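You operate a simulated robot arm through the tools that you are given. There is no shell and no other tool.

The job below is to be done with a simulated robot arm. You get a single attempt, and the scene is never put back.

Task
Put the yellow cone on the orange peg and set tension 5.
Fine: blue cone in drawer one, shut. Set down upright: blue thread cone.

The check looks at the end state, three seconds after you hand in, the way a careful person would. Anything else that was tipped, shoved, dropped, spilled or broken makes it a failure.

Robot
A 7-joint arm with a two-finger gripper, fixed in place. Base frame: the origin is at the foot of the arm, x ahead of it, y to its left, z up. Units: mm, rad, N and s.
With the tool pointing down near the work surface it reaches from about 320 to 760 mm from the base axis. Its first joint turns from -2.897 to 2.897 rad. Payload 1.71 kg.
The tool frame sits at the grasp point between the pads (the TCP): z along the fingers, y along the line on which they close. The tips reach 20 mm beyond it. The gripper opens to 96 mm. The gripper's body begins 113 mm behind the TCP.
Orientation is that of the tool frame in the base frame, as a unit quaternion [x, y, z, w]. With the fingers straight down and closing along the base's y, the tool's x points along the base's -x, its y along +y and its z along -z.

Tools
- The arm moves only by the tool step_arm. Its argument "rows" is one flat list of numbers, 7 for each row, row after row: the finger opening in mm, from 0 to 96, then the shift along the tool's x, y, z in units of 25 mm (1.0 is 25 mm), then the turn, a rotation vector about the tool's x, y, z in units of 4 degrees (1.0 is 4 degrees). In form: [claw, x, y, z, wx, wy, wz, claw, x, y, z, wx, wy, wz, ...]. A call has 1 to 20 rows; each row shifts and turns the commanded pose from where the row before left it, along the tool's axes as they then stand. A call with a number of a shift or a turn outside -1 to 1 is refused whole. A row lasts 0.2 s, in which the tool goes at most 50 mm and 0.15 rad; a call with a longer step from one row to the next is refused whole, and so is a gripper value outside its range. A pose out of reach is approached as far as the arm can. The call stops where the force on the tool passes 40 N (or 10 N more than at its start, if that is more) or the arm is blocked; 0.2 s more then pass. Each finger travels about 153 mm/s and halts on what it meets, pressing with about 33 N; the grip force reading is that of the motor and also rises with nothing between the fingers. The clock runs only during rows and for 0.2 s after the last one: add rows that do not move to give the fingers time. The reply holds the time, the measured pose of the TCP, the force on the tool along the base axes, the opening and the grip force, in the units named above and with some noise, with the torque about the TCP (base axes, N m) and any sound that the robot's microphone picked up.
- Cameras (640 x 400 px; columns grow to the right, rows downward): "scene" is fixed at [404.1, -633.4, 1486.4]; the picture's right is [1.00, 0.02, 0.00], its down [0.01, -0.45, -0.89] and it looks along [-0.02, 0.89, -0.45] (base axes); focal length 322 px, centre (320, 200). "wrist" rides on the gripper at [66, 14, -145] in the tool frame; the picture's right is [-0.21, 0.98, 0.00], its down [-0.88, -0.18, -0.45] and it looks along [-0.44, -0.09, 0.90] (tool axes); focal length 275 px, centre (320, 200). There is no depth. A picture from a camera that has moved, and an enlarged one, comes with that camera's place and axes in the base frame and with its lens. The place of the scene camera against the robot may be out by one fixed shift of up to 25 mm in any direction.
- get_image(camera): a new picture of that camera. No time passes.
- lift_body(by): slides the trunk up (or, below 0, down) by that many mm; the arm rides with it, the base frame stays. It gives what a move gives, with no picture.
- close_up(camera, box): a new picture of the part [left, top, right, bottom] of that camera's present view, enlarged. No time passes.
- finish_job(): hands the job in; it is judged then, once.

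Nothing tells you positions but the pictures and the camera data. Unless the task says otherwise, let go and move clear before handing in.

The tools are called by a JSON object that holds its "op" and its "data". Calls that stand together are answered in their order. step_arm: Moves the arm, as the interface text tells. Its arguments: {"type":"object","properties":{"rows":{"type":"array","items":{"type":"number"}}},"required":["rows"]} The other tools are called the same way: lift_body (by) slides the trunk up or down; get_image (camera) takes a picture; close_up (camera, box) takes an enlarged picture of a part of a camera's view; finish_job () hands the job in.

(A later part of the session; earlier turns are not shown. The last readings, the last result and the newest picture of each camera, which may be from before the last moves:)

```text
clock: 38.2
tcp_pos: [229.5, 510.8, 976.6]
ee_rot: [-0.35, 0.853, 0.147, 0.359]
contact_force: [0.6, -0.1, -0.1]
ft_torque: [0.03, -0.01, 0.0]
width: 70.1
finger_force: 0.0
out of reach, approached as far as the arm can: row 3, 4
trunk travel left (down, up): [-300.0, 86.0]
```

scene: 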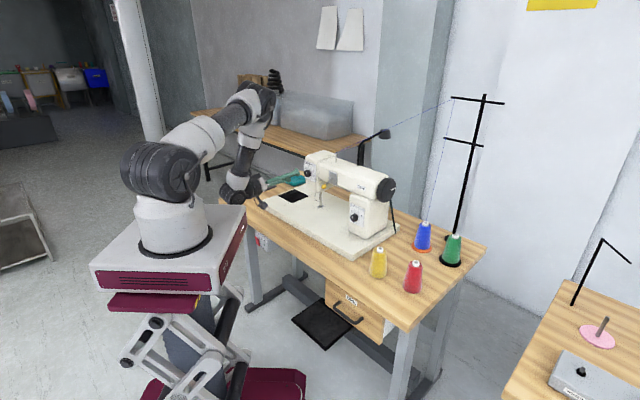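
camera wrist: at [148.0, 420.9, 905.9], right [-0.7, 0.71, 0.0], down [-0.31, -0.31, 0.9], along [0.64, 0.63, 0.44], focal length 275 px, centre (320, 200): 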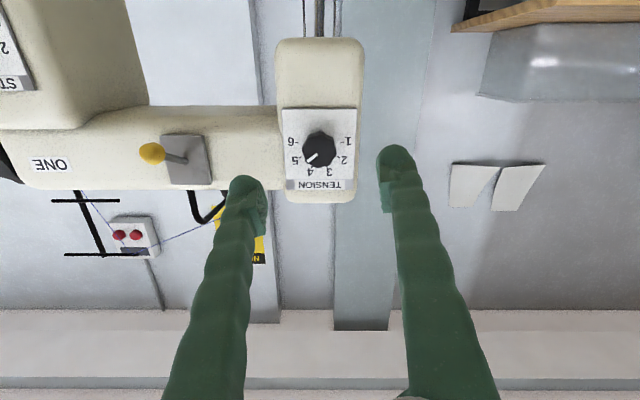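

The hand is at 45° pitch and aligned. I now sweep 400 mm to the right and slightly back, above table height, toward the drawer.

{"op": "step_arm", "data": {"rows": [70, 0.175, -1, -0.179, 0, 0, 0, 70, 0.175, -1, -0.179, 0, 0, 0, 70, 0.175, -1, -0.179, 0, 0, 0, 70, 0.175, -1, -0.179, 0, 0, 0, 70, 0.175, -1, -0.179, 0, 0, 0, 70, 0.175, -1, -0.179, 0, 0, 0, 70, 0.175, -1, -0.179, 0, 0, 0, 70, 0.175, -1, -0.179, 0, 0, 0, 70, 0.175, -1, -0.179, 0, 0, 0, 70, 0.175, -1, -0.179, 0, 0, 0, 70, 0.175, -1, -0.179, 0, 0, 0, 70, 0.175, -1, -0.179, 0, 0, 0, 70, 0.175, -1, -0.179, 0, 0, 0, 70, 0.175, -1, -0.179, 0, 0, 0, 70, 0.175, -1, -0.179, 0, 0, 0, 70, 0.175, -1, -0.179, 0, 0, 0, 70, 0, 0, 0, 0, 0, 0]}}

{"op": "get_image", "data": {"camera": "wrist"}}

{"op": "get_image", "data": {"camera": "scene"}}

```text
clock: 41.8
tcp_pos: [455.3, 170.5, 975.3]
ee_rot: [-0.351, 0.852, 0.148, 0.359]
contact_force: [-0.6, 0.1, -0.2]
ft_torque: [-0.06, 0.01, 0.0]
width: 70.2
finger_force: 0.1
out of reach, approached as far as the arm can: row 8, 9, 10
trunk travel left (down, up): [-300.0, 86.0]
```

```text
taken
camera wrist: at [339.8, 75.5, 1026.9], right [-0.59, 0.8, 0.15], down [0.34, 0.08, 0.94], along [0.74, 0.6, -0.31], focal length 275 px, centre (320, 200)
```

wrist: 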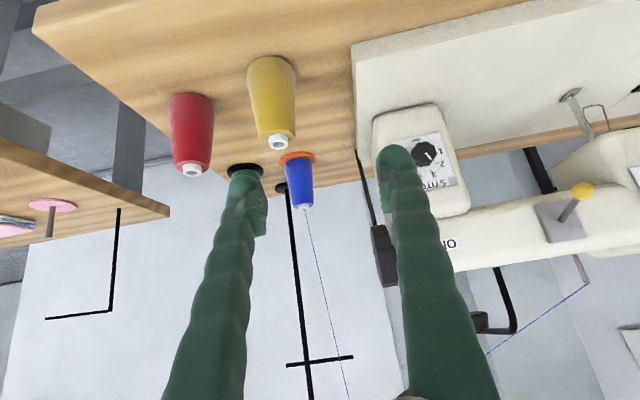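

```text
taken
```

scene: 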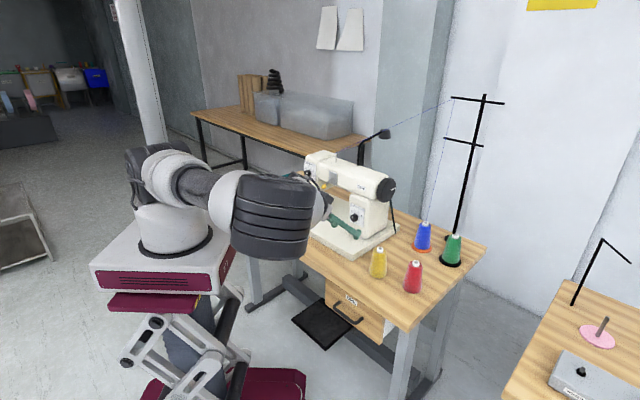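

From here I see all four cones: red and yellow standing free, blue on the orange peg, green on the black one (behind a finger). I zoom in to measure them.

{"op": "close_up", "data": {"camera": "wrist", "box": [150, 40, 350, 220]}}

{"op": "close_up", "data": {"camera": "wrist", "box": [250, 140, 350, 220]}}

{"op": "close_up", "data": {"camera": "scene", "box": [120, 130, 400, 310]}}

```text
2.22 times, centred on (250, 130) of wrist
camera zoom: at [339.8, 75.5, 1026.9], right [-0.59, 0.8, 0.15], down [0.34, 0.08, 0.94], along [0.74, 0.6, -0.31], focal length 612 px, centre (476, 356)
```

zoom: 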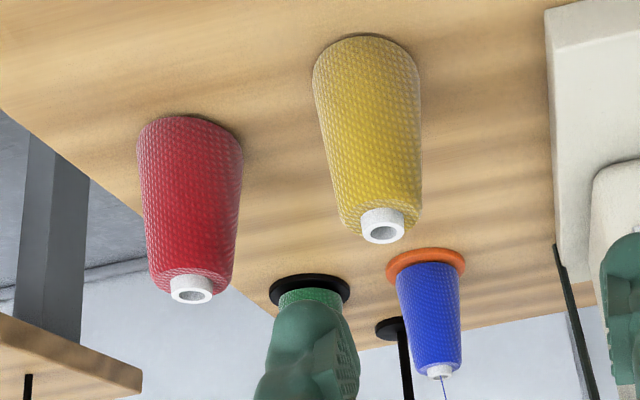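

```text
5.00 times, centred on (300, 180) of wrist
camera zoom: at [339.8, 75.5, 1026.9], right [-0.59, 0.8, 0.15], down [0.34, 0.08, 0.94], along [0.74, 0.6, -0.31], focal length 1376 px, centre (420, 300)
```

zoom: 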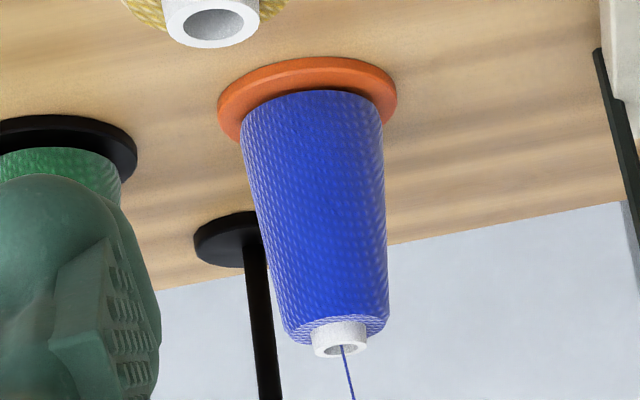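

```text
2.22 times, centred on (260, 220) of scene
camera zoom: at [404.1, -633.4, 1486.4], right [1.0, 0.02, 0.0], down [0.01, -0.45, -0.89], along [-0.02, 0.89, -0.45], focal length 716 px, centre (453, 156)
```

zoom: 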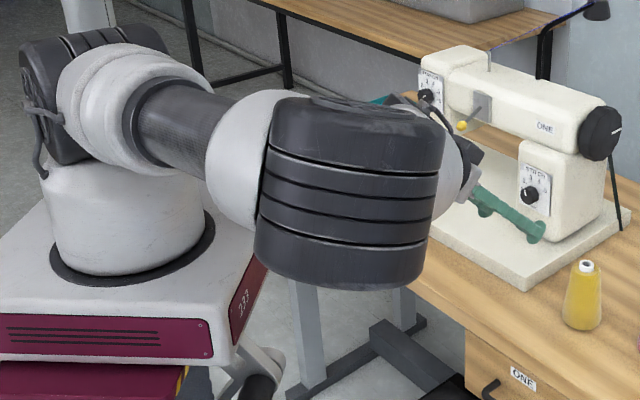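

Measurements: cones are about 100 mm tall on a table top near z 760; yellow is at about (577, 221), red (679, 153), green (847, 298) and blue on the orange peg at (764, 378), which is beyond straight-down reach, so the pegs need a tilted hand. I now turn the hand to point down over the drawer handle and see how the arm settles.

{"op": "step_arm", "data": {"rows": [70, 0, 0, 0, 0, 1, 0, 70, 0, 0, 0, 0, 1, 0, 70, 0, 0, 0, 0, 1, 0, 70, 0, 0, 0, 0, 1, 0, 70, 0, 0, 0, 0, 1, 0, 70, 0, 0, 0, 0, 1, 0, 70, 0, 0, 0, 0, 1, 0, 70, 0, 0, 0, 0, 1, 0, 70, 0, 0, 0, 0, 1, 0, 70, 0, 0, 0, 0, 1, 0, 70, 0, 0, 0, 0, 1, 0, 70, 0, 0, 0, 0, 0, 0]}}

{"op": "get_image", "data": {"camera": "wrist"}}

{"op": "get_image", "data": {"camera": "scene"}}

```text
clock: 44.4
tcp_pos: [455.1, 169.7, 970.4]
ee_rot: [-0.38, 0.925, 0.005, 0.011]
contact_force: [0.2, -0.7, -0.4]
ft_torque: [0.01, -0.04, -0.01]
width: 70.2
finger_force: 0.2
trunk travel left (down, up): [-300.0, 86.0]
```

```text
taken
camera wrist: at [396.0, 131.8, 1113.0], right [-0.54, 0.84, 0.01], down [0.74, 0.48, 0.47], along [0.39, 0.26, -0.88], focal length 275 px, centre (320, 200)
```

wrist: 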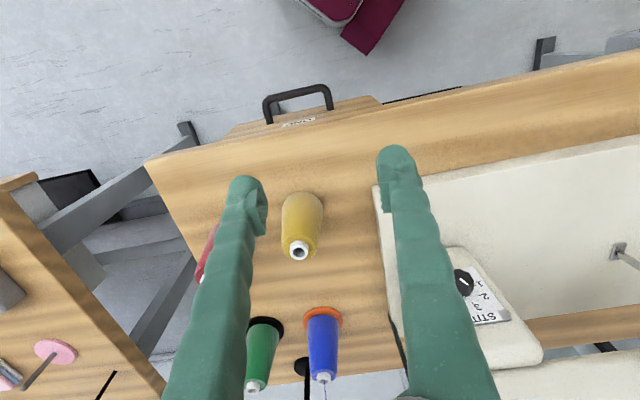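

```text
taken
```

scene: 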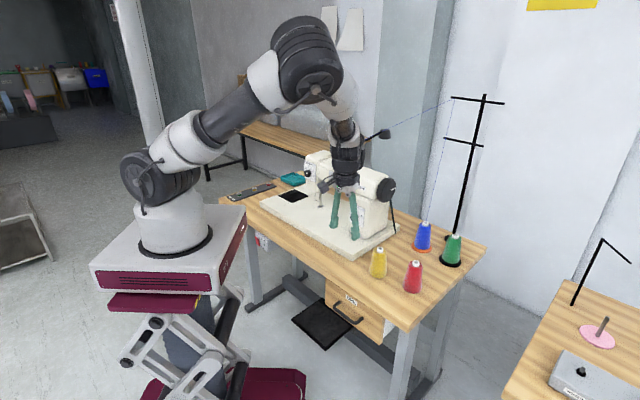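

The arm is in a clean elbow-up posture over the drawer. I zoom in on the drawer and handle from above.

{"op": "close_up", "data": {"camera": "wrist", "box": [200, 60, 420, 198]}}

{"op": "close_up", "data": {"camera": "scene", "box": [310, 270, 410, 350]}}

```text
2.90 times, centred on (310, 129) of wrist
camera zoom: at [396.0, 131.8, 1113.0], right [-0.54, 0.84, 0.01], down [0.74, 0.48, 0.47], along [0.39, 0.26, -0.88], focal length 798 px, centre (349, 406)
```

zoom: 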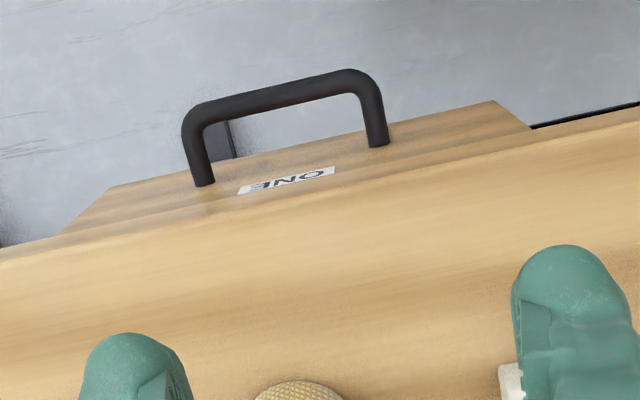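

```text
5.00 times, centred on (360, 310) of scene
camera zoom: at [404.1, -633.4, 1486.4], right [1.0, 0.02, 0.0], down [0.01, -0.45, -0.89], along [-0.02, 0.89, -0.45], focal length 1612 px, centre (120, -350)
```

zoom: 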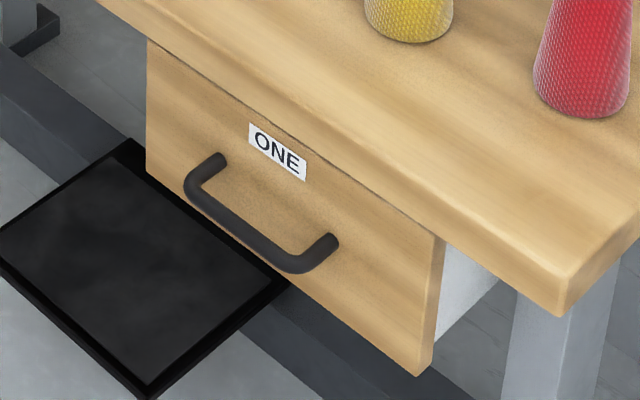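

The handle bar is about 13 mm thick, standing roughly 33 mm off the drawer front at about (455, 132, 668). I turn the hand 90° so the fingers close front-to-back across the bar, correcting the small tilt as well.

{"op": "step_arm", "data": {"rows": [70, 0, 0, 0, 0, 0.35, 0, 70, 0, 0, 0, 0, 0, 1, 70, 0, 0, 0, 0, 0, 1, 70, 0, 0, 0, 0, 0, 1, 70, 0, 0, 0, 0, 0, 1, 70, 0, 0, 0, 0, 0, 1, 70, 0, 0, 0, 0, 0, 1, 70, 0, 0, 0, 0, 0, 1, 70, 0, 0, 0, 0, 0, 1, 70, 0, 0, 0, 0, 0, 1, 70, 0, 0, 0, 0, 0, 1, 70, 0, 0, 0, 0, 0, 1, 70, 0, 0, 0, 0, 0, 1, 70, 0, 0, 0, 0, 0, 0]}}

{"op": "step_arm", "data": {"rows": [70, 0, 0, 0, 0, 0, 1, 70, 0, 0, 0, 0, 0, 1, 70, 0, 0, 0, 0, 0, 1, 70, 0, 0, 0, 0, 0, 1, 70, 0, 0, 0, 0, 0, 1, 70, 0, 0, 0, 0, 0, 1, 70, 0, 0, 0, 0, 0, 1, 70, 0, 0, 0, 0, 0, 1, 70, 0, 0, 0, 0, 0, 1, 70, 0, 0, 0, 0, 0, 1, 70, 0, 0, 0, 0, 0, 0.5, 70, 0, 0, 0, 0, 0, 0]}}

{"op": "get_image", "data": {"camera": "wrist"}}

{"op": "get_image", "data": {"camera": "scene"}}

```text
clock: 47.4
tcp_pos: [456.0, 170.7, 970.8]
ee_rot: [0.029, 1.0, 0.0, 0.001]
contact_force: [0.1, 0.2, -0.5]
ft_torque: [0.0, -0.02, 0.01]
width: 69.7
finger_force: 0.0
trunk travel left (down, up): [-300.0, 86.0]
```

```text
clock: 50.0
tcp_pos: [455.0, 172.0, 971.7]
ee_rot: [0.387, 0.922, 0.002, 0.001]
contact_force: [-0.6, -0.6, -0.3]
ft_torque: [-0.02, 0.03, -0.05]
width: 69.7
finger_force: 0.1
trunk travel left (down, up): [-300.0, 86.0]
```

```text
taken
camera wrist: at [418.4, 227.7, 1115.6], right [0.84, 0.54, 0.0], down [0.48, -0.75, 0.44], along [0.24, -0.37, -0.9], focal length 275 px, centre (320, 200)
```

wrist: 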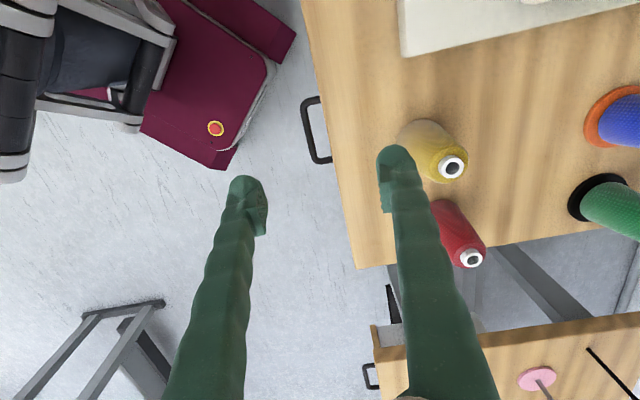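

```text
taken
```

scene: 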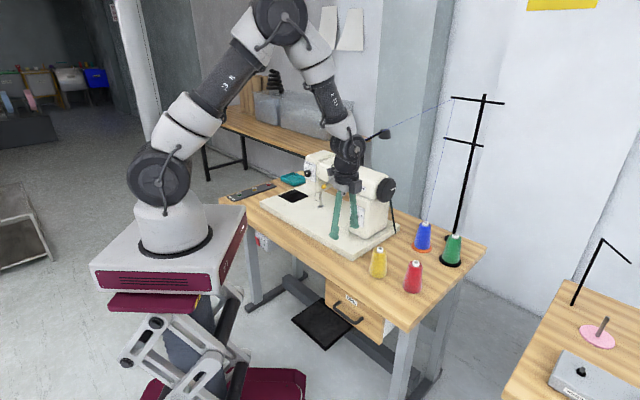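

The 90° turn worked, with the arm still in a clean posture. I zoom on the handle from this side for a second bearing on it.

{"op": "close_up", "data": {"camera": "wrist", "box": [285, 80, 385, 180]}}

{"op": "close_up", "data": {"camera": "wrist", "box": [290, 0, 640, 280]}}

```text
4.00 times, centred on (335, 130) of wrist
camera zoom: at [418.4, 227.7, 1115.6], right [0.84, 0.54, 0.0], down [0.48, -0.75, 0.44], along [0.24, -0.37, -0.9], focal length 1101 px, centre (260, 480)
```

zoom: 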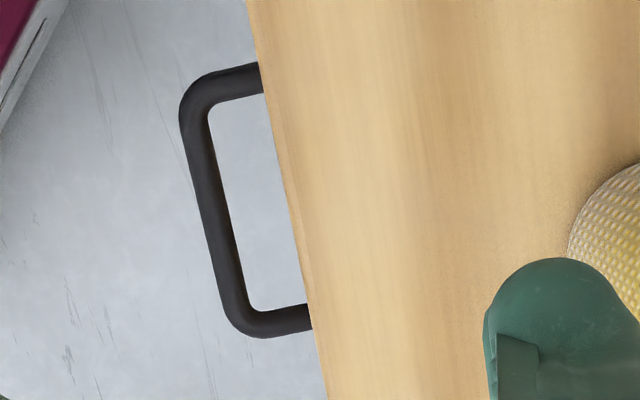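

```text
1.43 times, centred on (465, 140) of wrist
camera zoom: at [418.4, 227.7, 1115.6], right [0.84, 0.54, 0.0], down [0.48, -0.75, 0.44], along [0.24, -0.37, -0.9], focal length 393 px, centre (113, 286)
```

zoom: 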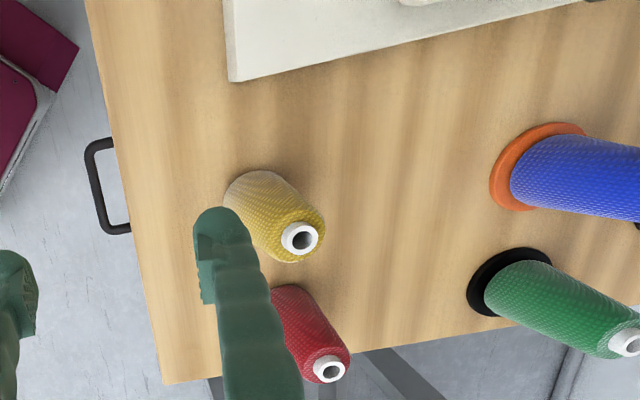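

The table edge is at depth 452 mm (along the table's inward direction) and the handle bar at 419, so an 11 mm finger fits in the gap behind the bar. I move above the bar and down to a height still well over the table to re-measure its height.

{"op": "step_arm", "data": {"rows": [60, -0.627, -0.518, 0, 0, 0, 0, 45, -0.627, -0.518, 0, 0, 0, 0, 28, 0, 0, 0.95, 0, 0, 0, 28, 0, 0, 0.95, 0, 0, 0, 28, 0, 0, 0.95, 0, 0, 0, 28, 0, 0, 0.95, 0, 0, 0, 28, 0, 0, 0.95, 0, 0, 0, 28, 0, 0, 0.95, 0, 0, 0, 28, 0, 0, 0, 0, 0, 0]}}

{"op": "get_image", "data": {"camera": "wrist"}}

{"op": "close_up", "data": {"camera": "wrist", "box": [250, 60, 390, 200]}}

{"op": "close_up", "data": {"camera": "scene", "box": [290, 230, 410, 350]}}

```text
clock: 52.0
tcp_pos: [458.1, 132.1, 826.8]
ee_rot: [0.385, 0.923, 0.001, 0.001]
contact_force: [0.6, 0.3, -0.1]
ft_torque: [0.01, 0.01, 0.01]
width: 28.1
finger_force: 0.1
trunk travel left (down, up): [-300.0, 86.0]
```

```text
taken
camera wrist: at [420.9, 188.4, 971.0], right [0.84, 0.54, 0.0], down [0.48, -0.75, 0.44], along [0.24, -0.37, -0.9], focal length 275 px, centre (320, 200)
```

wrist: 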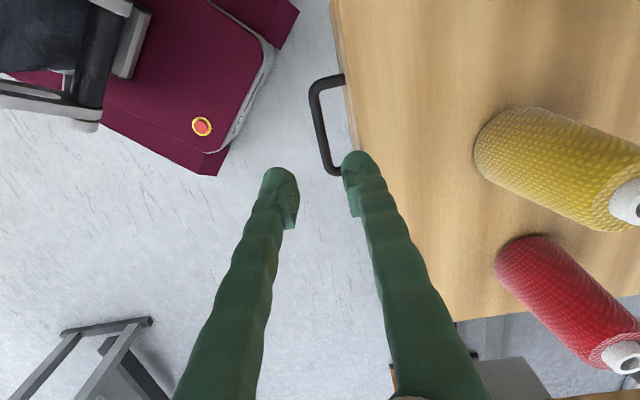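

```text
2.86 times, centred on (320, 130) of wrist
camera zoom: at [420.9, 188.4, 971.0], right [0.84, 0.54, 0.0], down [0.48, -0.75, 0.44], along [0.24, -0.37, -0.9], focal length 786 px, centre (320, 400)
```

zoom: 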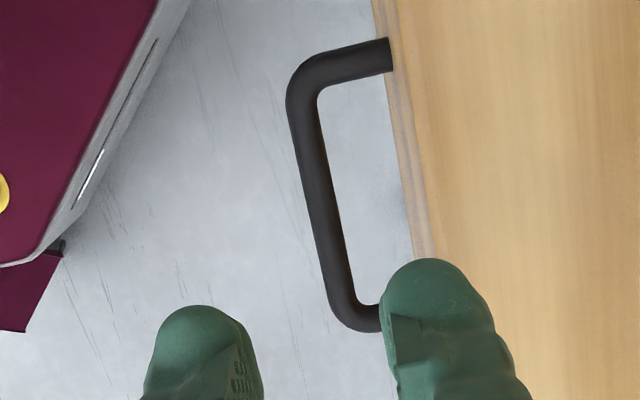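

```text
3.33 times, centred on (350, 290) of scene
camera zoom: at [404.1, -633.4, 1486.4], right [1.0, 0.02, 0.0], down [0.01, -0.45, -0.89], along [-0.02, 0.89, -0.45], focal length 1075 px, centre (220, -100)
```

zoom: 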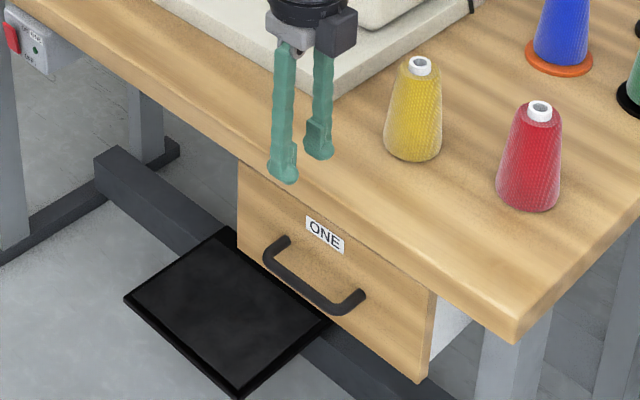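

The bar sits at about z 660, right under the TCP (depth 419, lateral 226), with about 7 mm clearance either side of the rear finger. I descend in two parts.

{"op": "step_arm", "data": {"rows": [28, 0, 0, 0.9, 0, 0, 0, 28, 0, 0, 0.9, 0, 0, 0, 28, 0, 0, 0.9, 0, 0, 0, 28, 0, 0, 0.9, 0, 0, 0, 28, 0, 0, 0.5, 0, 0, 0, 28, 0, 0, 0, 0, 0, 0]}}

{"op": "close_up", "data": {"camera": "wrist", "box": [240, 80, 400, 240]}}

{"op": "close_up", "data": {"camera": "scene", "box": [310, 240, 400, 340]}}

```text
clock: 53.4
tcp_pos: [460.6, 131.2, 727.2]
ee_rot: [0.385, 0.923, 0.001, 0.001]
contact_force: [-0.6, 0.2, 0.6]
ft_torque: [0.0, 0.02, -0.03]
width: 27.8
finger_force: 0.0
trunk travel left (down, up): [-300.0, 86.0]
```

```text
2.50 times, centred on (320, 160) of wrist
camera zoom: at [423.3, 186.9, 870.4], right [0.84, 0.54, 0.0], down [0.48, -0.75, 0.44], along [0.24, -0.37, -0.9], focal length 688 px, centre (320, 300)
```

zoom: 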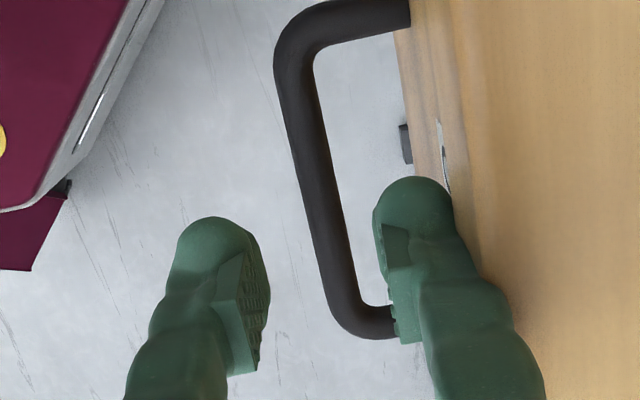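

```text
4.00 times, centred on (355, 290) of scene
camera zoom: at [404.1, -633.4, 1486.4], right [1.0, 0.02, 0.0], down [0.01, -0.45, -0.89], along [-0.02, 0.89, -0.45], focal length 1290 px, centre (180, -160)
```

zoom: 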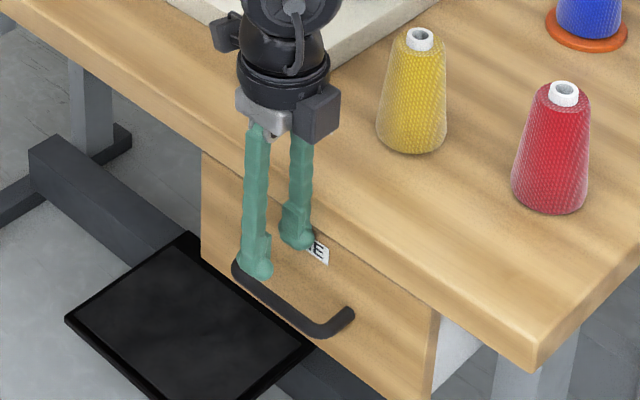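

The bar is centred between the fingers (depth 420.3 against TCP 420.5). I go down the last 60 mm and close on it.

{"op": "step_arm", "data": {"rows": [28, 0, 0, 0.8, 0, 0, 0, 28, 0, 0, 0.8, 0, 0, 0, 28, 0, 0, 0.8, 0, 0, 0, 28, 0, 0, 0, 0, 0, 0]}}

{"op": "close_up", "data": {"camera": "scene", "box": [310, 240, 400, 340]}}

{"op": "close_up", "data": {"camera": "wrist", "box": [240, 80, 400, 240]}}

```text
clock: 54.4
tcp_pos: [460.0, 130.6, 666.6]
ee_rot: [0.385, 0.923, 0.002, 0.001]
contact_force: [0.4, -0.1, 0.0]
ft_torque: [-0.01, 0.01, -0.02]
width: 28.1
finger_force: 0.0
trunk travel left (down, up): [-300.0, 86.0]
```

```text
4.00 times, centred on (355, 290) of scene
camera zoom: at [404.1, -633.4, 1486.4], right [1.0, 0.02, 0.0], down [0.01, -0.45, -0.89], along [-0.02, 0.89, -0.45], focal length 1290 px, centre (180, -160)
```

zoom: 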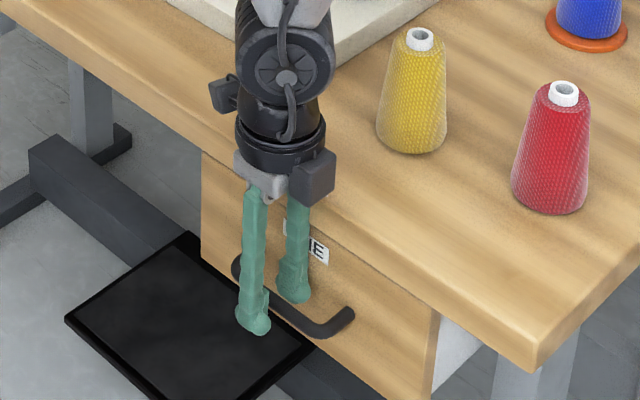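

```text
2.50 times, centred on (320, 160) of wrist
camera zoom: at [423.1, 187.3, 809.9], right [0.84, 0.54, 0.0], down [0.48, -0.75, 0.44], along [0.24, -0.37, -0.9], focal length 688 px, centre (320, 300)
```

zoom: 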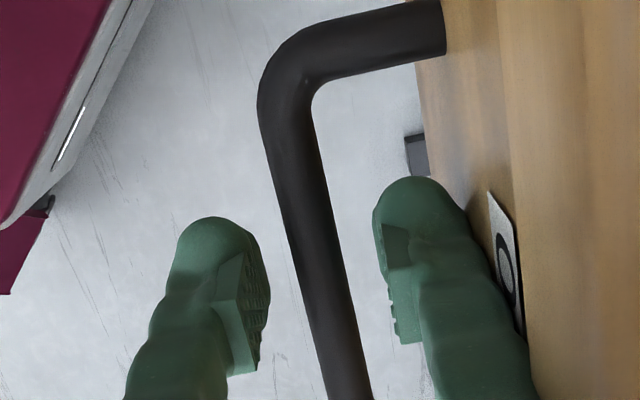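

The bar lies between the pads. I close on it.

{"op": "step_arm", "data": {"rows": [16, 0, 0, 0, 0, 0, 0, 5, 0, 0, 0, 0, 0, 0, 5, 0, 0, 0, 0, 0, 0, 5, 0, 0, 0, 0, 0, 0]}}

{"op": "close_up", "data": {"camera": "wrist", "box": [240, 80, 400, 240]}}

```text
clock: 55.4
tcp_pos: [459.9, 130.2, 665.1]
ee_rot: [0.386, 0.923, 0.001, 0.0]
contact_force: [-0.7, -0.8, -1.1]
ft_torque: [-0.01, -0.02, 0.51]
width: 8.8
finger_force: 34.9
trunk travel left (down, up): [-300.0, 86.0]
```

```text
2.50 times, centred on (320, 160) of wrist
camera zoom: at [423.2, 187.2, 810.0], right [0.84, 0.54, 0.0], down [0.48, -0.75, 0.44], along [0.24, -0.37, -0.9], focal length 688 px, centre (320, 300)
```

zoom: 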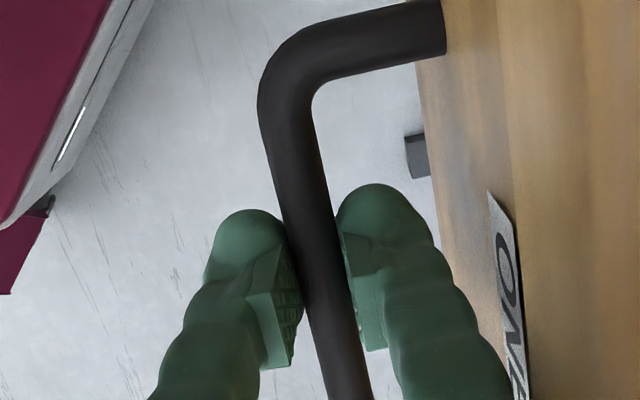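

The bar is gripped. I pull the drawer straight out, slowly, 130 mm.

{"op": "step_arm", "data": {"rows": [5, 0, -0.3, 0, 0, 0, 0, 5, 0, -0.4, 0, 0, 0, 0, 5, 0, -0.4, 0, 0, 0, 0, 5, 0, -0.4, 0, 0, 0, 0, 5, 0, -0.4, 0, 0, 0, 0, 5, 0, -0.4, 0, 0, 0, 0, 5, 0, -0.4, 0, 0, 0, 0, 5, 0, -0.4, 0, 0, 0, 0, 5, 0, -0.4, 0, 0, 0, 0, 5, 0, -0.4, 0, 0, 0, 0, 5, 0, -0.4, 0, 0, 0, 0, 5, 0, -0.4, 0, 0, 0, 0, 5, 0, -0.4, 0, 0, 0, 0, 5, 0, 0, 0, 0, 0, 0]}}

{"op": "get_image", "data": {"camera": "wrist"}}

{"op": "get_image", "data": {"camera": "scene"}}

```text
clock: 58.4
tcp_pos: [371.2, 42.0, 665.6]
ee_rot: [0.386, 0.922, 0.002, 0.0]
contact_force: [10.1, -9.7, 5.1]
ft_torque: [-0.17, -0.2, 0.36]
width: 8.3
finger_force: 35.2
trunk travel left (down, up): [-300.0, 86.0]
```

```text
taken
camera wrist: at [333.5, 98.1, 809.1], right [0.84, 0.54, 0.0], down [0.48, -0.75, 0.45], along [0.24, -0.37, -0.9], focal length 275 px, centre (320, 200)
```

wrist: 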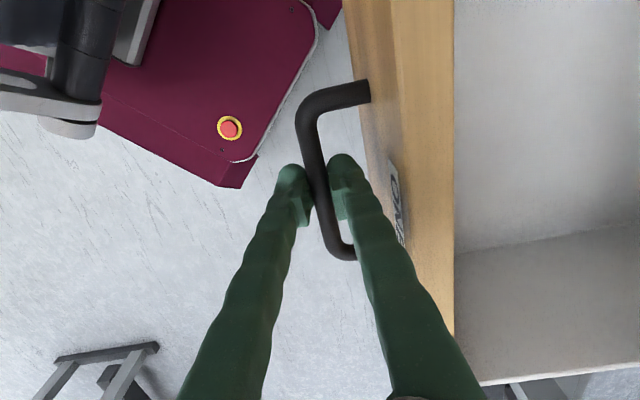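

```text
taken
```

scene: 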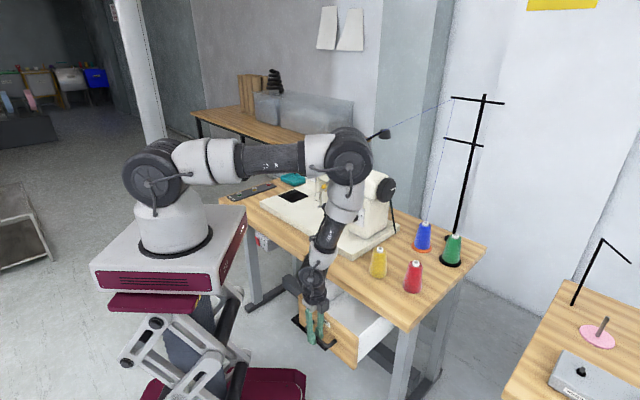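

The drawer is open by about 125 mm and its interior looks empty. I release the handle, go straight up, and look inside to measure its depth.

{"op": "step_arm", "data": {"rows": [20, 0, 0, 0, 0, 0, 0, 28, 0, 0, 0, 0, 0, 0, 28, 0, 0, 0, 0, 0, 0, 28, 0, 0, -0.9, 0, 0, 0, 28, 0, 0, -0.9, 0, 0, 0, 28, 0, 0, -0.9, 0, 0, 0, 28, 0, 0, -0.9, 0, 0, 0, 28, 0, 0, -0.9, 0, 0, 0, 28, 0, 0, -0.9, 0, 0, 0, 28, 0, 0, 0, 0, 0, 0]}}

{"op": "get_image", "data": {"camera": "wrist"}}

{"op": "close_up", "data": {"camera": "scene", "box": [290, 240, 420, 370]}}

```text
clock: 60.6
tcp_pos: [369.0, 41.7, 801.3]
ee_rot: [0.385, 0.923, 0.001, 0.001]
contact_force: [0.1, 0.3, -0.8]
ft_torque: [0.02, -0.02, 0.02]
width: 28.1
finger_force: 0.0
trunk travel left (down, up): [-300.0, 86.0]
```

```text
taken
camera wrist: at [331.6, 98.4, 944.6], right [0.84, 0.54, 0.0], down [0.48, -0.75, 0.44], along [0.24, -0.37, -0.9], focal length 275 px, centre (320, 200)
```

wrist: 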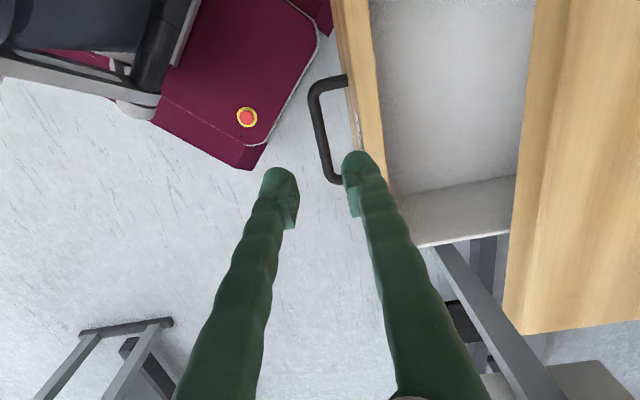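

```text
3.08 times, centred on (355, 305) of scene
camera zoom: at [404.1, -633.4, 1486.4], right [1.0, 0.02, 0.0], down [0.01, -0.45, -0.89], along [-0.02, 0.89, -0.45], focal length 992 px, centre (212, -123)
```

zoom: 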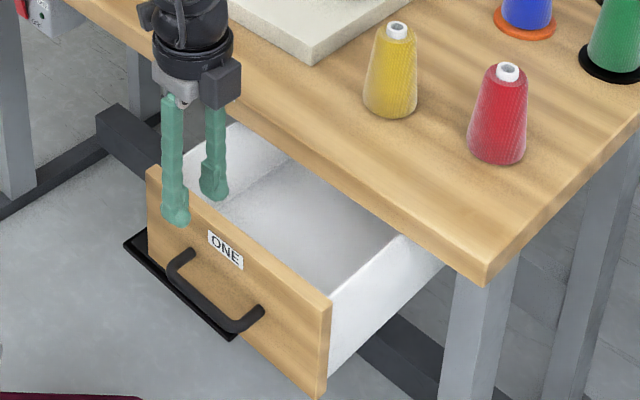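

The drawer opened cleanly and is empty. I zoom in to measure wall height and floor.

{"op": "close_up", "data": {"camera": "wrist", "box": [320, 0, 560, 260]}}

{"op": "close_up", "data": {"camera": "scene", "box": [330, 270, 400, 370]}}

```text
1.54 times, centred on (440, 130) of wrist
camera zoom: at [331.6, 98.4, 944.6], right [0.84, 0.54, 0.0], down [0.48, -0.75, 0.44], along [0.24, -0.37, -0.9], focal length 424 px, centre (135, 308)
```

zoom: 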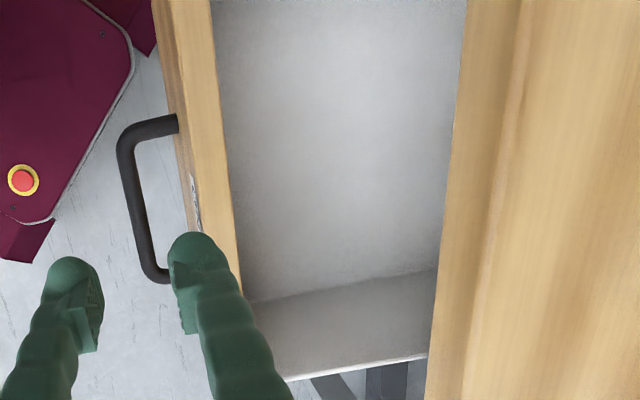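

```text
4.00 times, centred on (365, 320) of scene
camera zoom: at [404.1, -633.4, 1486.4], right [1.0, 0.02, 0.0], down [0.01, -0.45, -0.89], along [-0.02, 0.89, -0.45], focal length 1290 px, centre (140, -280)
```

zoom: 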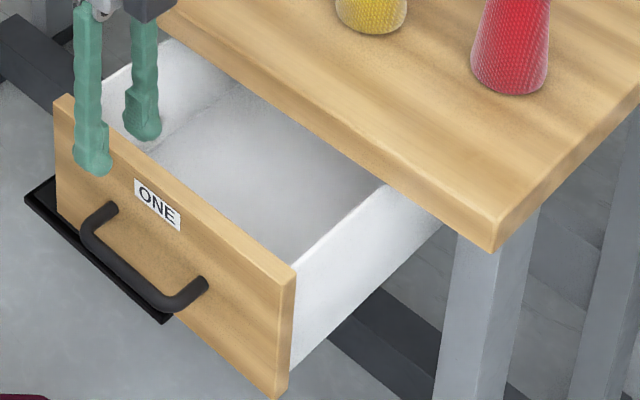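

The drawer interior is about 114 mm deep (walls from roughly z 598 to 712), so a 99 mm cone can stand upright in it with the drawer shut. Next I rise, turn the hand back square, and lower the trunk so the far pegs come within reach.

{"op": "step_arm", "data": {"rows": [40, 0, 0, -1, 0, 0, 0, 40, 0, 0, -1, 0, 0, 0, 40, 0, 0, -1, 0, 0, 0, 40, 0, 0, -1, 0, 0, 0, 60, 0, 0, -1, 0, 0, 0, 60, 0, 0, -1, 0, 0, 0, 60, 0, 0, -1, 0, 0, 0, 60, 0, 0, -1, 0, 0, 0, 60, 0, 0, 0, 0, 0, 0]}}

{"op": "step_arm", "data": {"rows": [60, 0, 0, 0, 0, 0, -1, 60, 0, 0, 0, 0, 0, -1, 60, 0, 0, 0, 0, 0, -1, 60, 0, 0, 0, 0, 0, -1, 60, 0, 0, 0, 0, 0, -1, 60, 0, 0, 0, 0, 0, -1, 60, 0, 0, 0, 0, 0, -1, 60, 0, 0, 0, 0, 0, -1, 60, 0, 0, 0, 0, 0, -1, 60, 0, 0, 0, 0, 0, -1, 60, 0, 0, 0, 0, 0, -1, 60, 0, 0, 0, 0, 0, -1, 60, 0, 0, 0, 0, 0, -1, 60, 0, 0, 0, 0, 0, -1, 60, 0, 0, 0, 0, 0, -1, 60, 0, 0, 0, 0, 0, -1, 60, 0, 0, 0, 0, 0, -1, 60, 0, 0, 0, 0, 0, -1, 60, 0, 0, 0, 0, 0, 0]}}

{"op": "step_arm", "data": {"rows": [60, 0, 0, 0, 0, 0, -1, 60, 0, 0, 0, 0, 0, -1, 60, 0, 0, 0, 0, 0, -1, 60, 0, 0, 0, 0, 0, -1, 60, 0, 0, 0, 0, 0, -0.5, 60, 0, 0, 0, 0, 0, 0]}}

{"op": "get_image", "data": {"camera": "scene"}}

{"op": "get_image", "data": {"camera": "wrist"}}

```text
clock: 62.6
tcp_pos: [366.9, 41.6, 1000.7]
ee_rot: [0.385, 0.923, 0.001, 0.001]
contact_force: [-0.5, 0.2, -0.8]
ft_torque: [-0.01, 0.05, 0.01]
width: 60.1
finger_force: 0.0
trunk travel left (down, up): [-300.0, 86.0]
```

```text
clock: 66.6
tcp_pos: [368.2, 41.2, 1000.3]
ee_rot: [-0.231, 0.973, 0.001, 0.002]
contact_force: [0.0, 0.0, 0.0]
ft_torque: [0.02, -0.01, 0.01]
width: 60.0
finger_force: 0.0
trunk travel left (down, up): [-300.0, 86.0]
```

```text
clock: 68.0
tcp_pos: [367.1, 41.9, 1001.5]
ee_rot: [-0.38, 0.925, 0.001, 0.001]
contact_force: [0.2, 0.0, -0.3]
ft_torque: [0.01, 0.01, 0.01]
width: 60.1
finger_force: 0.0
trunk travel left (down, up): [-300.0, 86.0]
```

```text
taken
```

scene: 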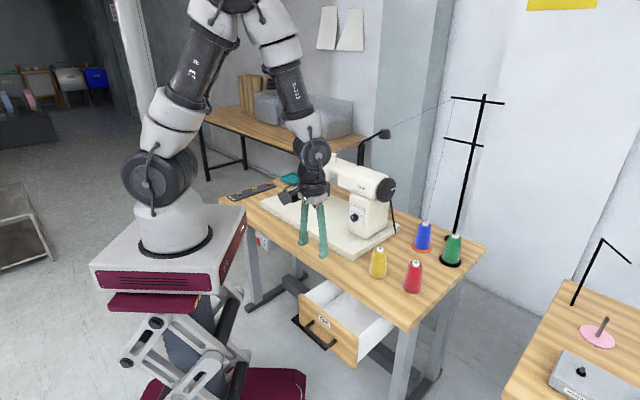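

```text
taken
camera wrist: at [310.4, 5.2, 1144.4], right [-0.54, 0.84, 0.0], down [0.75, 0.48, 0.45], along [0.38, 0.24, -0.89], focal length 275 px, centre (320, 200)
```

wrist: 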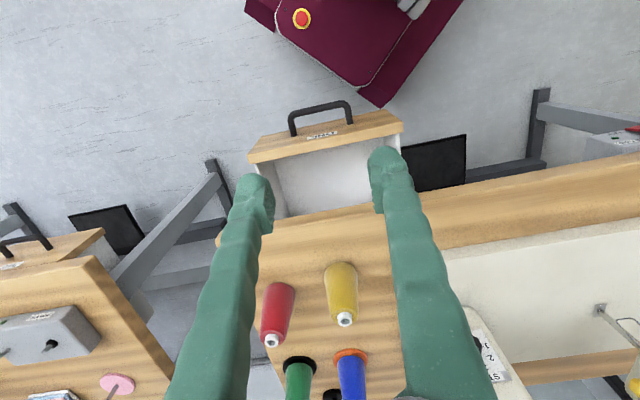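

The arm posture is good and the drawer stays open. I lower the trunk 150 mm, then climb and move in above the pegs' row.

{"op": "lift_body", "data": {"by": -150}}

{"op": "step_arm", "data": {"rows": [90, 0, 0, -1, 0, 0, 0, 90, 0, 0, -1, 0, 0, 0, 90, 0, 0, -1, 0, 0, 0, 90, 0, 0, -1, 0, 0, 0, 90, 0, 0, -1, 0, 0, 0, 90, 0, 0, -1, 0, 0, 0, 90, -1, 0, 0, 0, 0, 0, 90, -1, 0, 0, 0, 0, 0, 90, -1, 0, 0, 0, 0, 0, 90, -1, 0, 0, 0, 0, 0, 90, -1, 0, 0, 0, 0, 0, 90, -1, 0, 0, 0, 0, 0, 90, -1, 0, 0, 0, 0, 0, 90, -1, 0, 0, 0, 0, 0, 90, 0, 0, 0, 0, 0, 0]}}

{"op": "get_image", "data": {"camera": "scene"}}

{"op": "get_image", "data": {"camera": "wrist"}}

```text
clock: 69.8
tcp_pos: [367.4, 41.6, 851.6]
ee_rot: [-0.38, 0.925, 0.001, 0.001]
contact_force: [0.6, 0.1, 0.4]
ft_torque: [0.02, 0.0, 0.0]
width: 60.2
finger_force: 0.0
trunk travel left (down, up): [-150.0, 236.0]
```

```text
clock: 73.0
tcp_pos: [508.2, 181.5, 1003.2]
ee_rot: [-0.378, 0.926, 0.001, 0.002]
contact_force: [0.5, 0.2, 0.3]
ft_torque: [-0.05, -0.04, 0.03]
width: 90.2
finger_force: 0.1
trunk travel left (down, up): [-150.0, 236.0]
```

```text
taken
```

scene: 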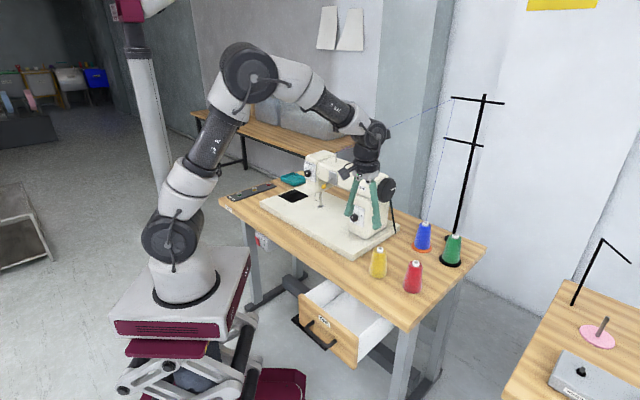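

```text
taken
camera wrist: at [450.7, 145.9, 1146.1], right [-0.54, 0.84, 0.0], down [0.75, 0.48, 0.45], along [0.38, 0.24, -0.89], focal length 275 px, centre (320, 200)
```

wrist: 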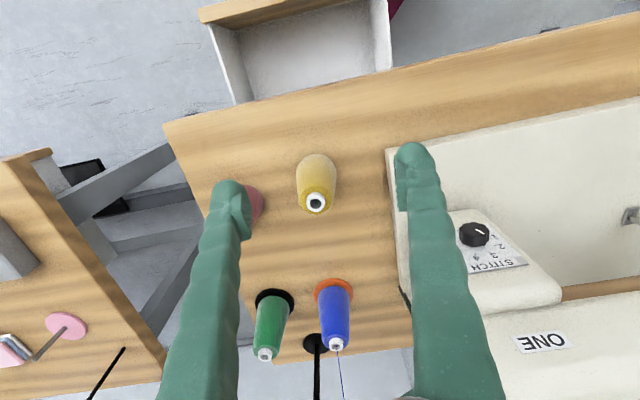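

All clear; yellow is right below-front and blue/green further out. I tilt the hand 28° outward, shift right to stay clear of the handwheel, and approach the peg row high up.

{"op": "step_arm", "data": {"rows": [90, 0, -0.78, 0, 0, -1, 0, 90, 0, -0.78, 0, 0, -1, 0, 90, 0, 0, 0, 0, -1, 0, 90, 0, 0, 0, 0, -1, 0, 90, 0, 0, 0, 0, -1, 0, 90, 0, 0, 0, 0, -1, 0, 90, 0, 0, 0, 0, -1, 0, 90, -0.824, 0, 0.438, 0, 0, 0, 90, -0.824, 0, 0.438, 0, 0, 0, 90, -0.824, 0, 0.438, 0, 0, 0, 90, -0.824, 0, 0.438, 0, 0, 0, 90, -0.824, 0, 0.438, 0, 0, 0, 90, -0.824, 0, 0.438, 0, 0, 0, 90, -0.824, 0, 0.438, 0, 0, 0, 90, 0, 0, 0, 0, 0, 0]}}

{"op": "get_image", "data": {"camera": "wrist"}}

{"op": "get_image", "data": {"camera": "scene"}}

```text
clock: 76.2
tcp_pos: [653.6, 271.3, 1004.7]
ee_rot: [-0.369, 0.897, 0.091, 0.225]
contact_force: [-0.3, 0.1, 0.2]
ft_torque: [-0.05, -0.01, -0.02]
width: 89.9
finger_force: 0.1
trunk travel left (down, up): [-150.0, 236.0]
```

```text
taken
camera wrist: at [553.8, 192.0, 1099.3], right [-0.56, 0.82, 0.1], down [0.53, 0.26, 0.81], along [0.64, 0.5, -0.58], focal length 275 px, centre (320, 200)
```

wrist: 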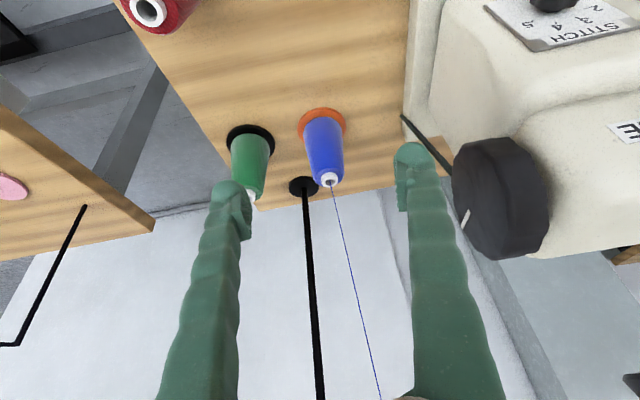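

```text
taken
```

scene: 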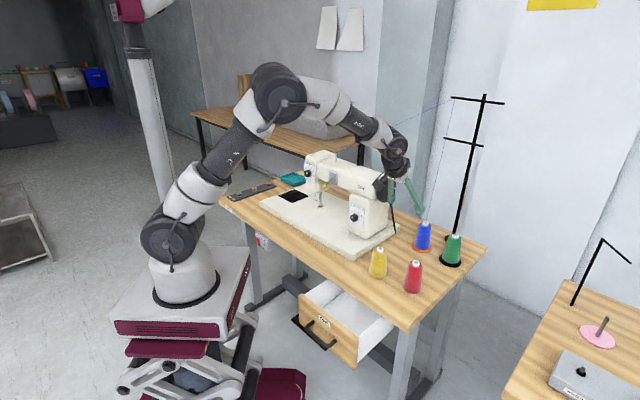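

I'm above the pegs at the right bearing, with the handwheel off to one side. I zoom in to pin down the blue cone's axis precisely.

{"op": "close_up", "data": {"camera": "wrist", "box": [270, 90, 380, 200]}}

```text
3.64 times, centred on (325, 145) of wrist
camera zoom: at [553.8, 192.0, 1099.3], right [-0.56, 0.82, 0.1], down [0.53, 0.26, 0.81], along [0.64, 0.5, -0.58], focal length 1001 px, centre (302, 400)
```

zoom: 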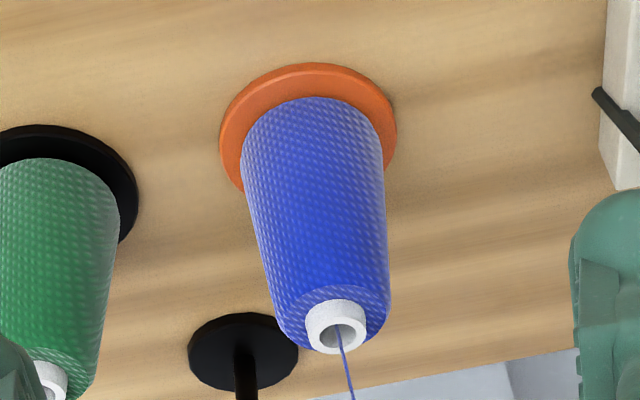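

Blue's axis is at about (766, 380), top at z 868. I move out level until directly above it, fingers wide, then check before descending.

{"op": "step_arm", "data": {"rows": [90, -0.789, -0.006, 0.421, 0, 0, 0, 90, -0.789, -0.006, 0.421, 0, 0, 0, 90, -0.789, -0.006, 0.421, 0, 0, 0, 90, -0.789, -0.006, 0.421, 0, 0, 0, 90, -0.789, -0.006, 0.421, 0, 0, 0, 90, -0.789, -0.006, 0.421, 0, 0, 0, 90, -0.789, -0.006, 0.421, 0, 0, 0, 90, 0, 0, 0, 0, 0, 0]}}

{"op": "get_image", "data": {"camera": "wrist"}}

{"op": "get_image", "data": {"camera": "scene"}}

```text
clock: 78.0
tcp_pos: [767.3, 380.9, 1003.8]
ee_rot: [-0.369, 0.898, 0.091, 0.224]
contact_force: [-0.4, -0.1, -0.4]
ft_torque: [-0.04, -0.01, 0.02]
width: 89.9
finger_force: 0.0
trunk travel left (down, up): [-150.0, 236.0]
```

```text
taken
camera wrist: at [667.5, 302.1, 1100.0], right [-0.56, 0.82, 0.1], down [0.53, 0.27, 0.8], along [0.64, 0.5, -0.59], focal length 275 px, centre (320, 200)
```

wrist: 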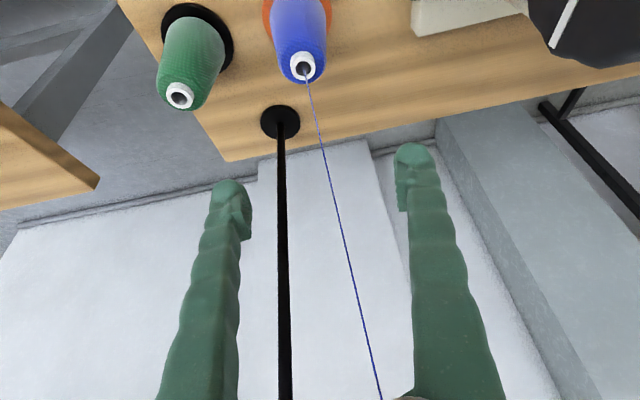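

```text
taken
```

scene: 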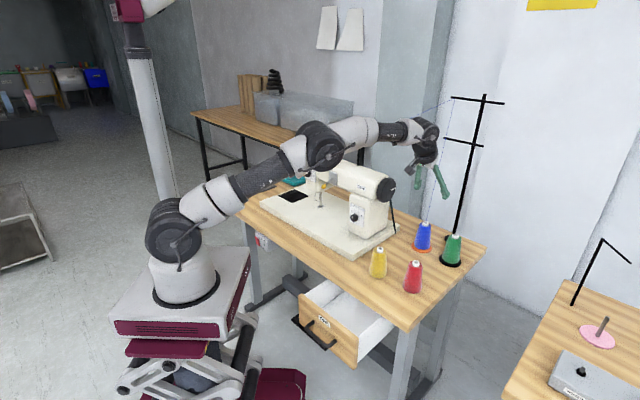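

Reachable and clear. I zoom on blue's top from here for a second bearing.

{"op": "close_up", "data": {"camera": "wrist", "box": [240, 0, 360, 100]}}

```text
4.00 times, centred on (300, 50) of wrist
camera zoom: at [667.5, 302.1, 1100.0], right [-0.56, 0.82, 0.1], down [0.53, 0.27, 0.8], along [0.64, 0.5, -0.59], focal length 1101 px, centre (400, 800)
```

zoom: 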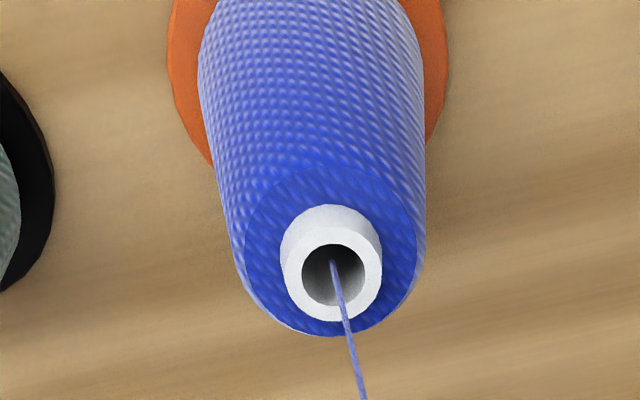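

Blue's axis refines to (765, 378), top z 870. I descend straight down so the fingers straddle the cone, in two parts.

{"op": "step_arm", "data": {"rows": [90, 0.124, 0, -0.066, 0, 0, 0, 90, 0.405, 0, 0.763, 0, 0, 0, 90, 0.405, 0, 0.763, 0, 0, 0, 90, 0.405, 0, 0.763, 0, 0, 0, 90, 0.405, 0, 0.763, 0, 0, 0, 90, 0.405, 0, 0.763, 0, 0, 0, 90, 0, 0, 0, 0, 0, 0]}}

{"op": "get_image", "data": {"camera": "wrist"}}

{"op": "close_up", "data": {"camera": "scene", "box": [380, 120, 500, 280]}}

```text
clock: 79.6
tcp_pos: [763.9, 377.7, 894.5]
ee_rot: [-0.369, 0.897, 0.092, 0.225]
contact_force: [1.4, 0.0, 0.6]
ft_torque: [-0.04, 0.0, 0.0]
width: 90.2
finger_force: 0.0
trunk travel left (down, up): [-150.0, 236.0]
```

```text
taken
camera wrist: at [664.1, 298.6, 990.0], right [-0.56, 0.82, 0.1], down [0.53, 0.26, 0.81], along [0.64, 0.5, -0.58], focal length 275 px, centre (320, 200)
```

wrist: 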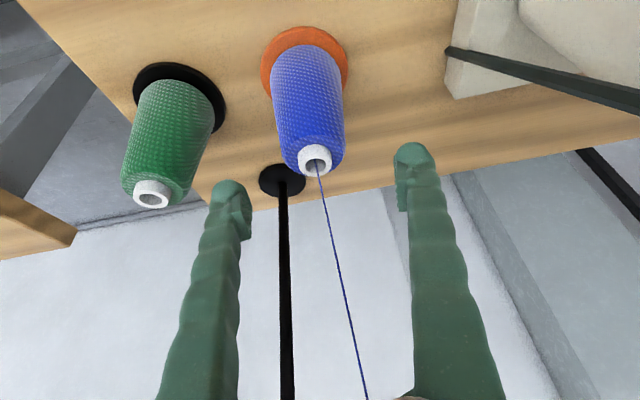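

```text
2.50 times, centred on (440, 200) of scene
camera zoom: at [404.1, -633.4, 1486.4], right [1.0, 0.02, 0.0], down [0.01, -0.45, -0.89], along [-0.02, 0.89, -0.45], focal length 806 px, centre (20, 200)
```

zoom: 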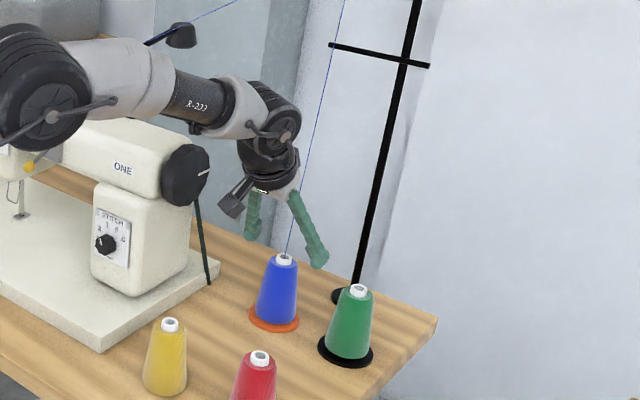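

Aligned above the cone with room to the green one. I go down the last 63 mm around it.

{"op": "step_arm", "data": {"rows": [90, 0.399, 0, 0.747, 0, 0, 0, 90, 0.399, 0, 0.747, 0, 0, 0, 90, 0.399, 0, 0.747, 0, 0, 0, 90, 0, 0, 0, 0, 0, 0]}}

{"op": "get_image", "data": {"camera": "wrist"}}

{"op": "close_up", "data": {"camera": "scene", "box": [380, 120, 500, 280]}}

```text
clock: 80.6
tcp_pos: [765.6, 377.8, 833.3]
ee_rot: [-0.369, 0.897, 0.092, 0.225]
contact_force: [0.1, 0.1, -0.4]
ft_torque: [0.02, -0.03, 0.01]
width: 90.1
finger_force: 0.1
trunk travel left (down, up): [-150.0, 236.0]
```

```text
taken
camera wrist: at [664.4, 298.1, 927.9], right [-0.56, 0.82, 0.1], down [0.53, 0.26, 0.81], along [0.64, 0.5, -0.58], focal length 275 px, centre (320, 200)
```

wrist: 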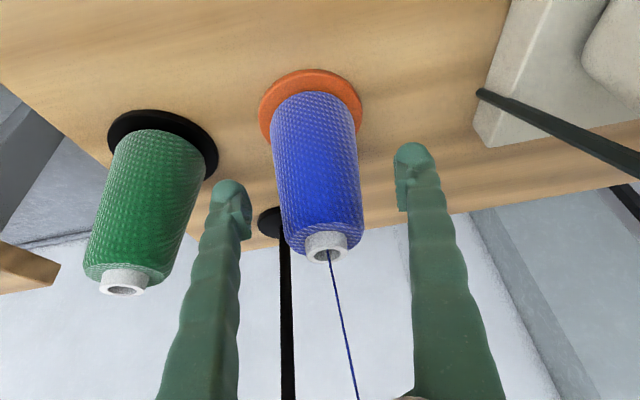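

```text
2.50 times, centred on (440, 200) of scene
camera zoom: at [404.1, -633.4, 1486.4], right [1.0, 0.02, 0.0], down [0.01, -0.45, -0.89], along [-0.02, 0.89, -0.45], focal length 806 px, centre (20, 200)
```

zoom: 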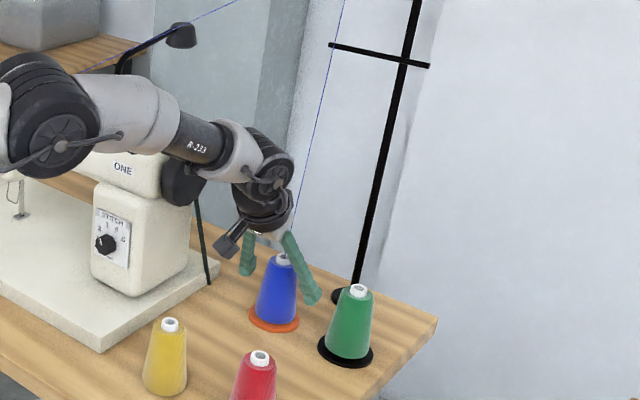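

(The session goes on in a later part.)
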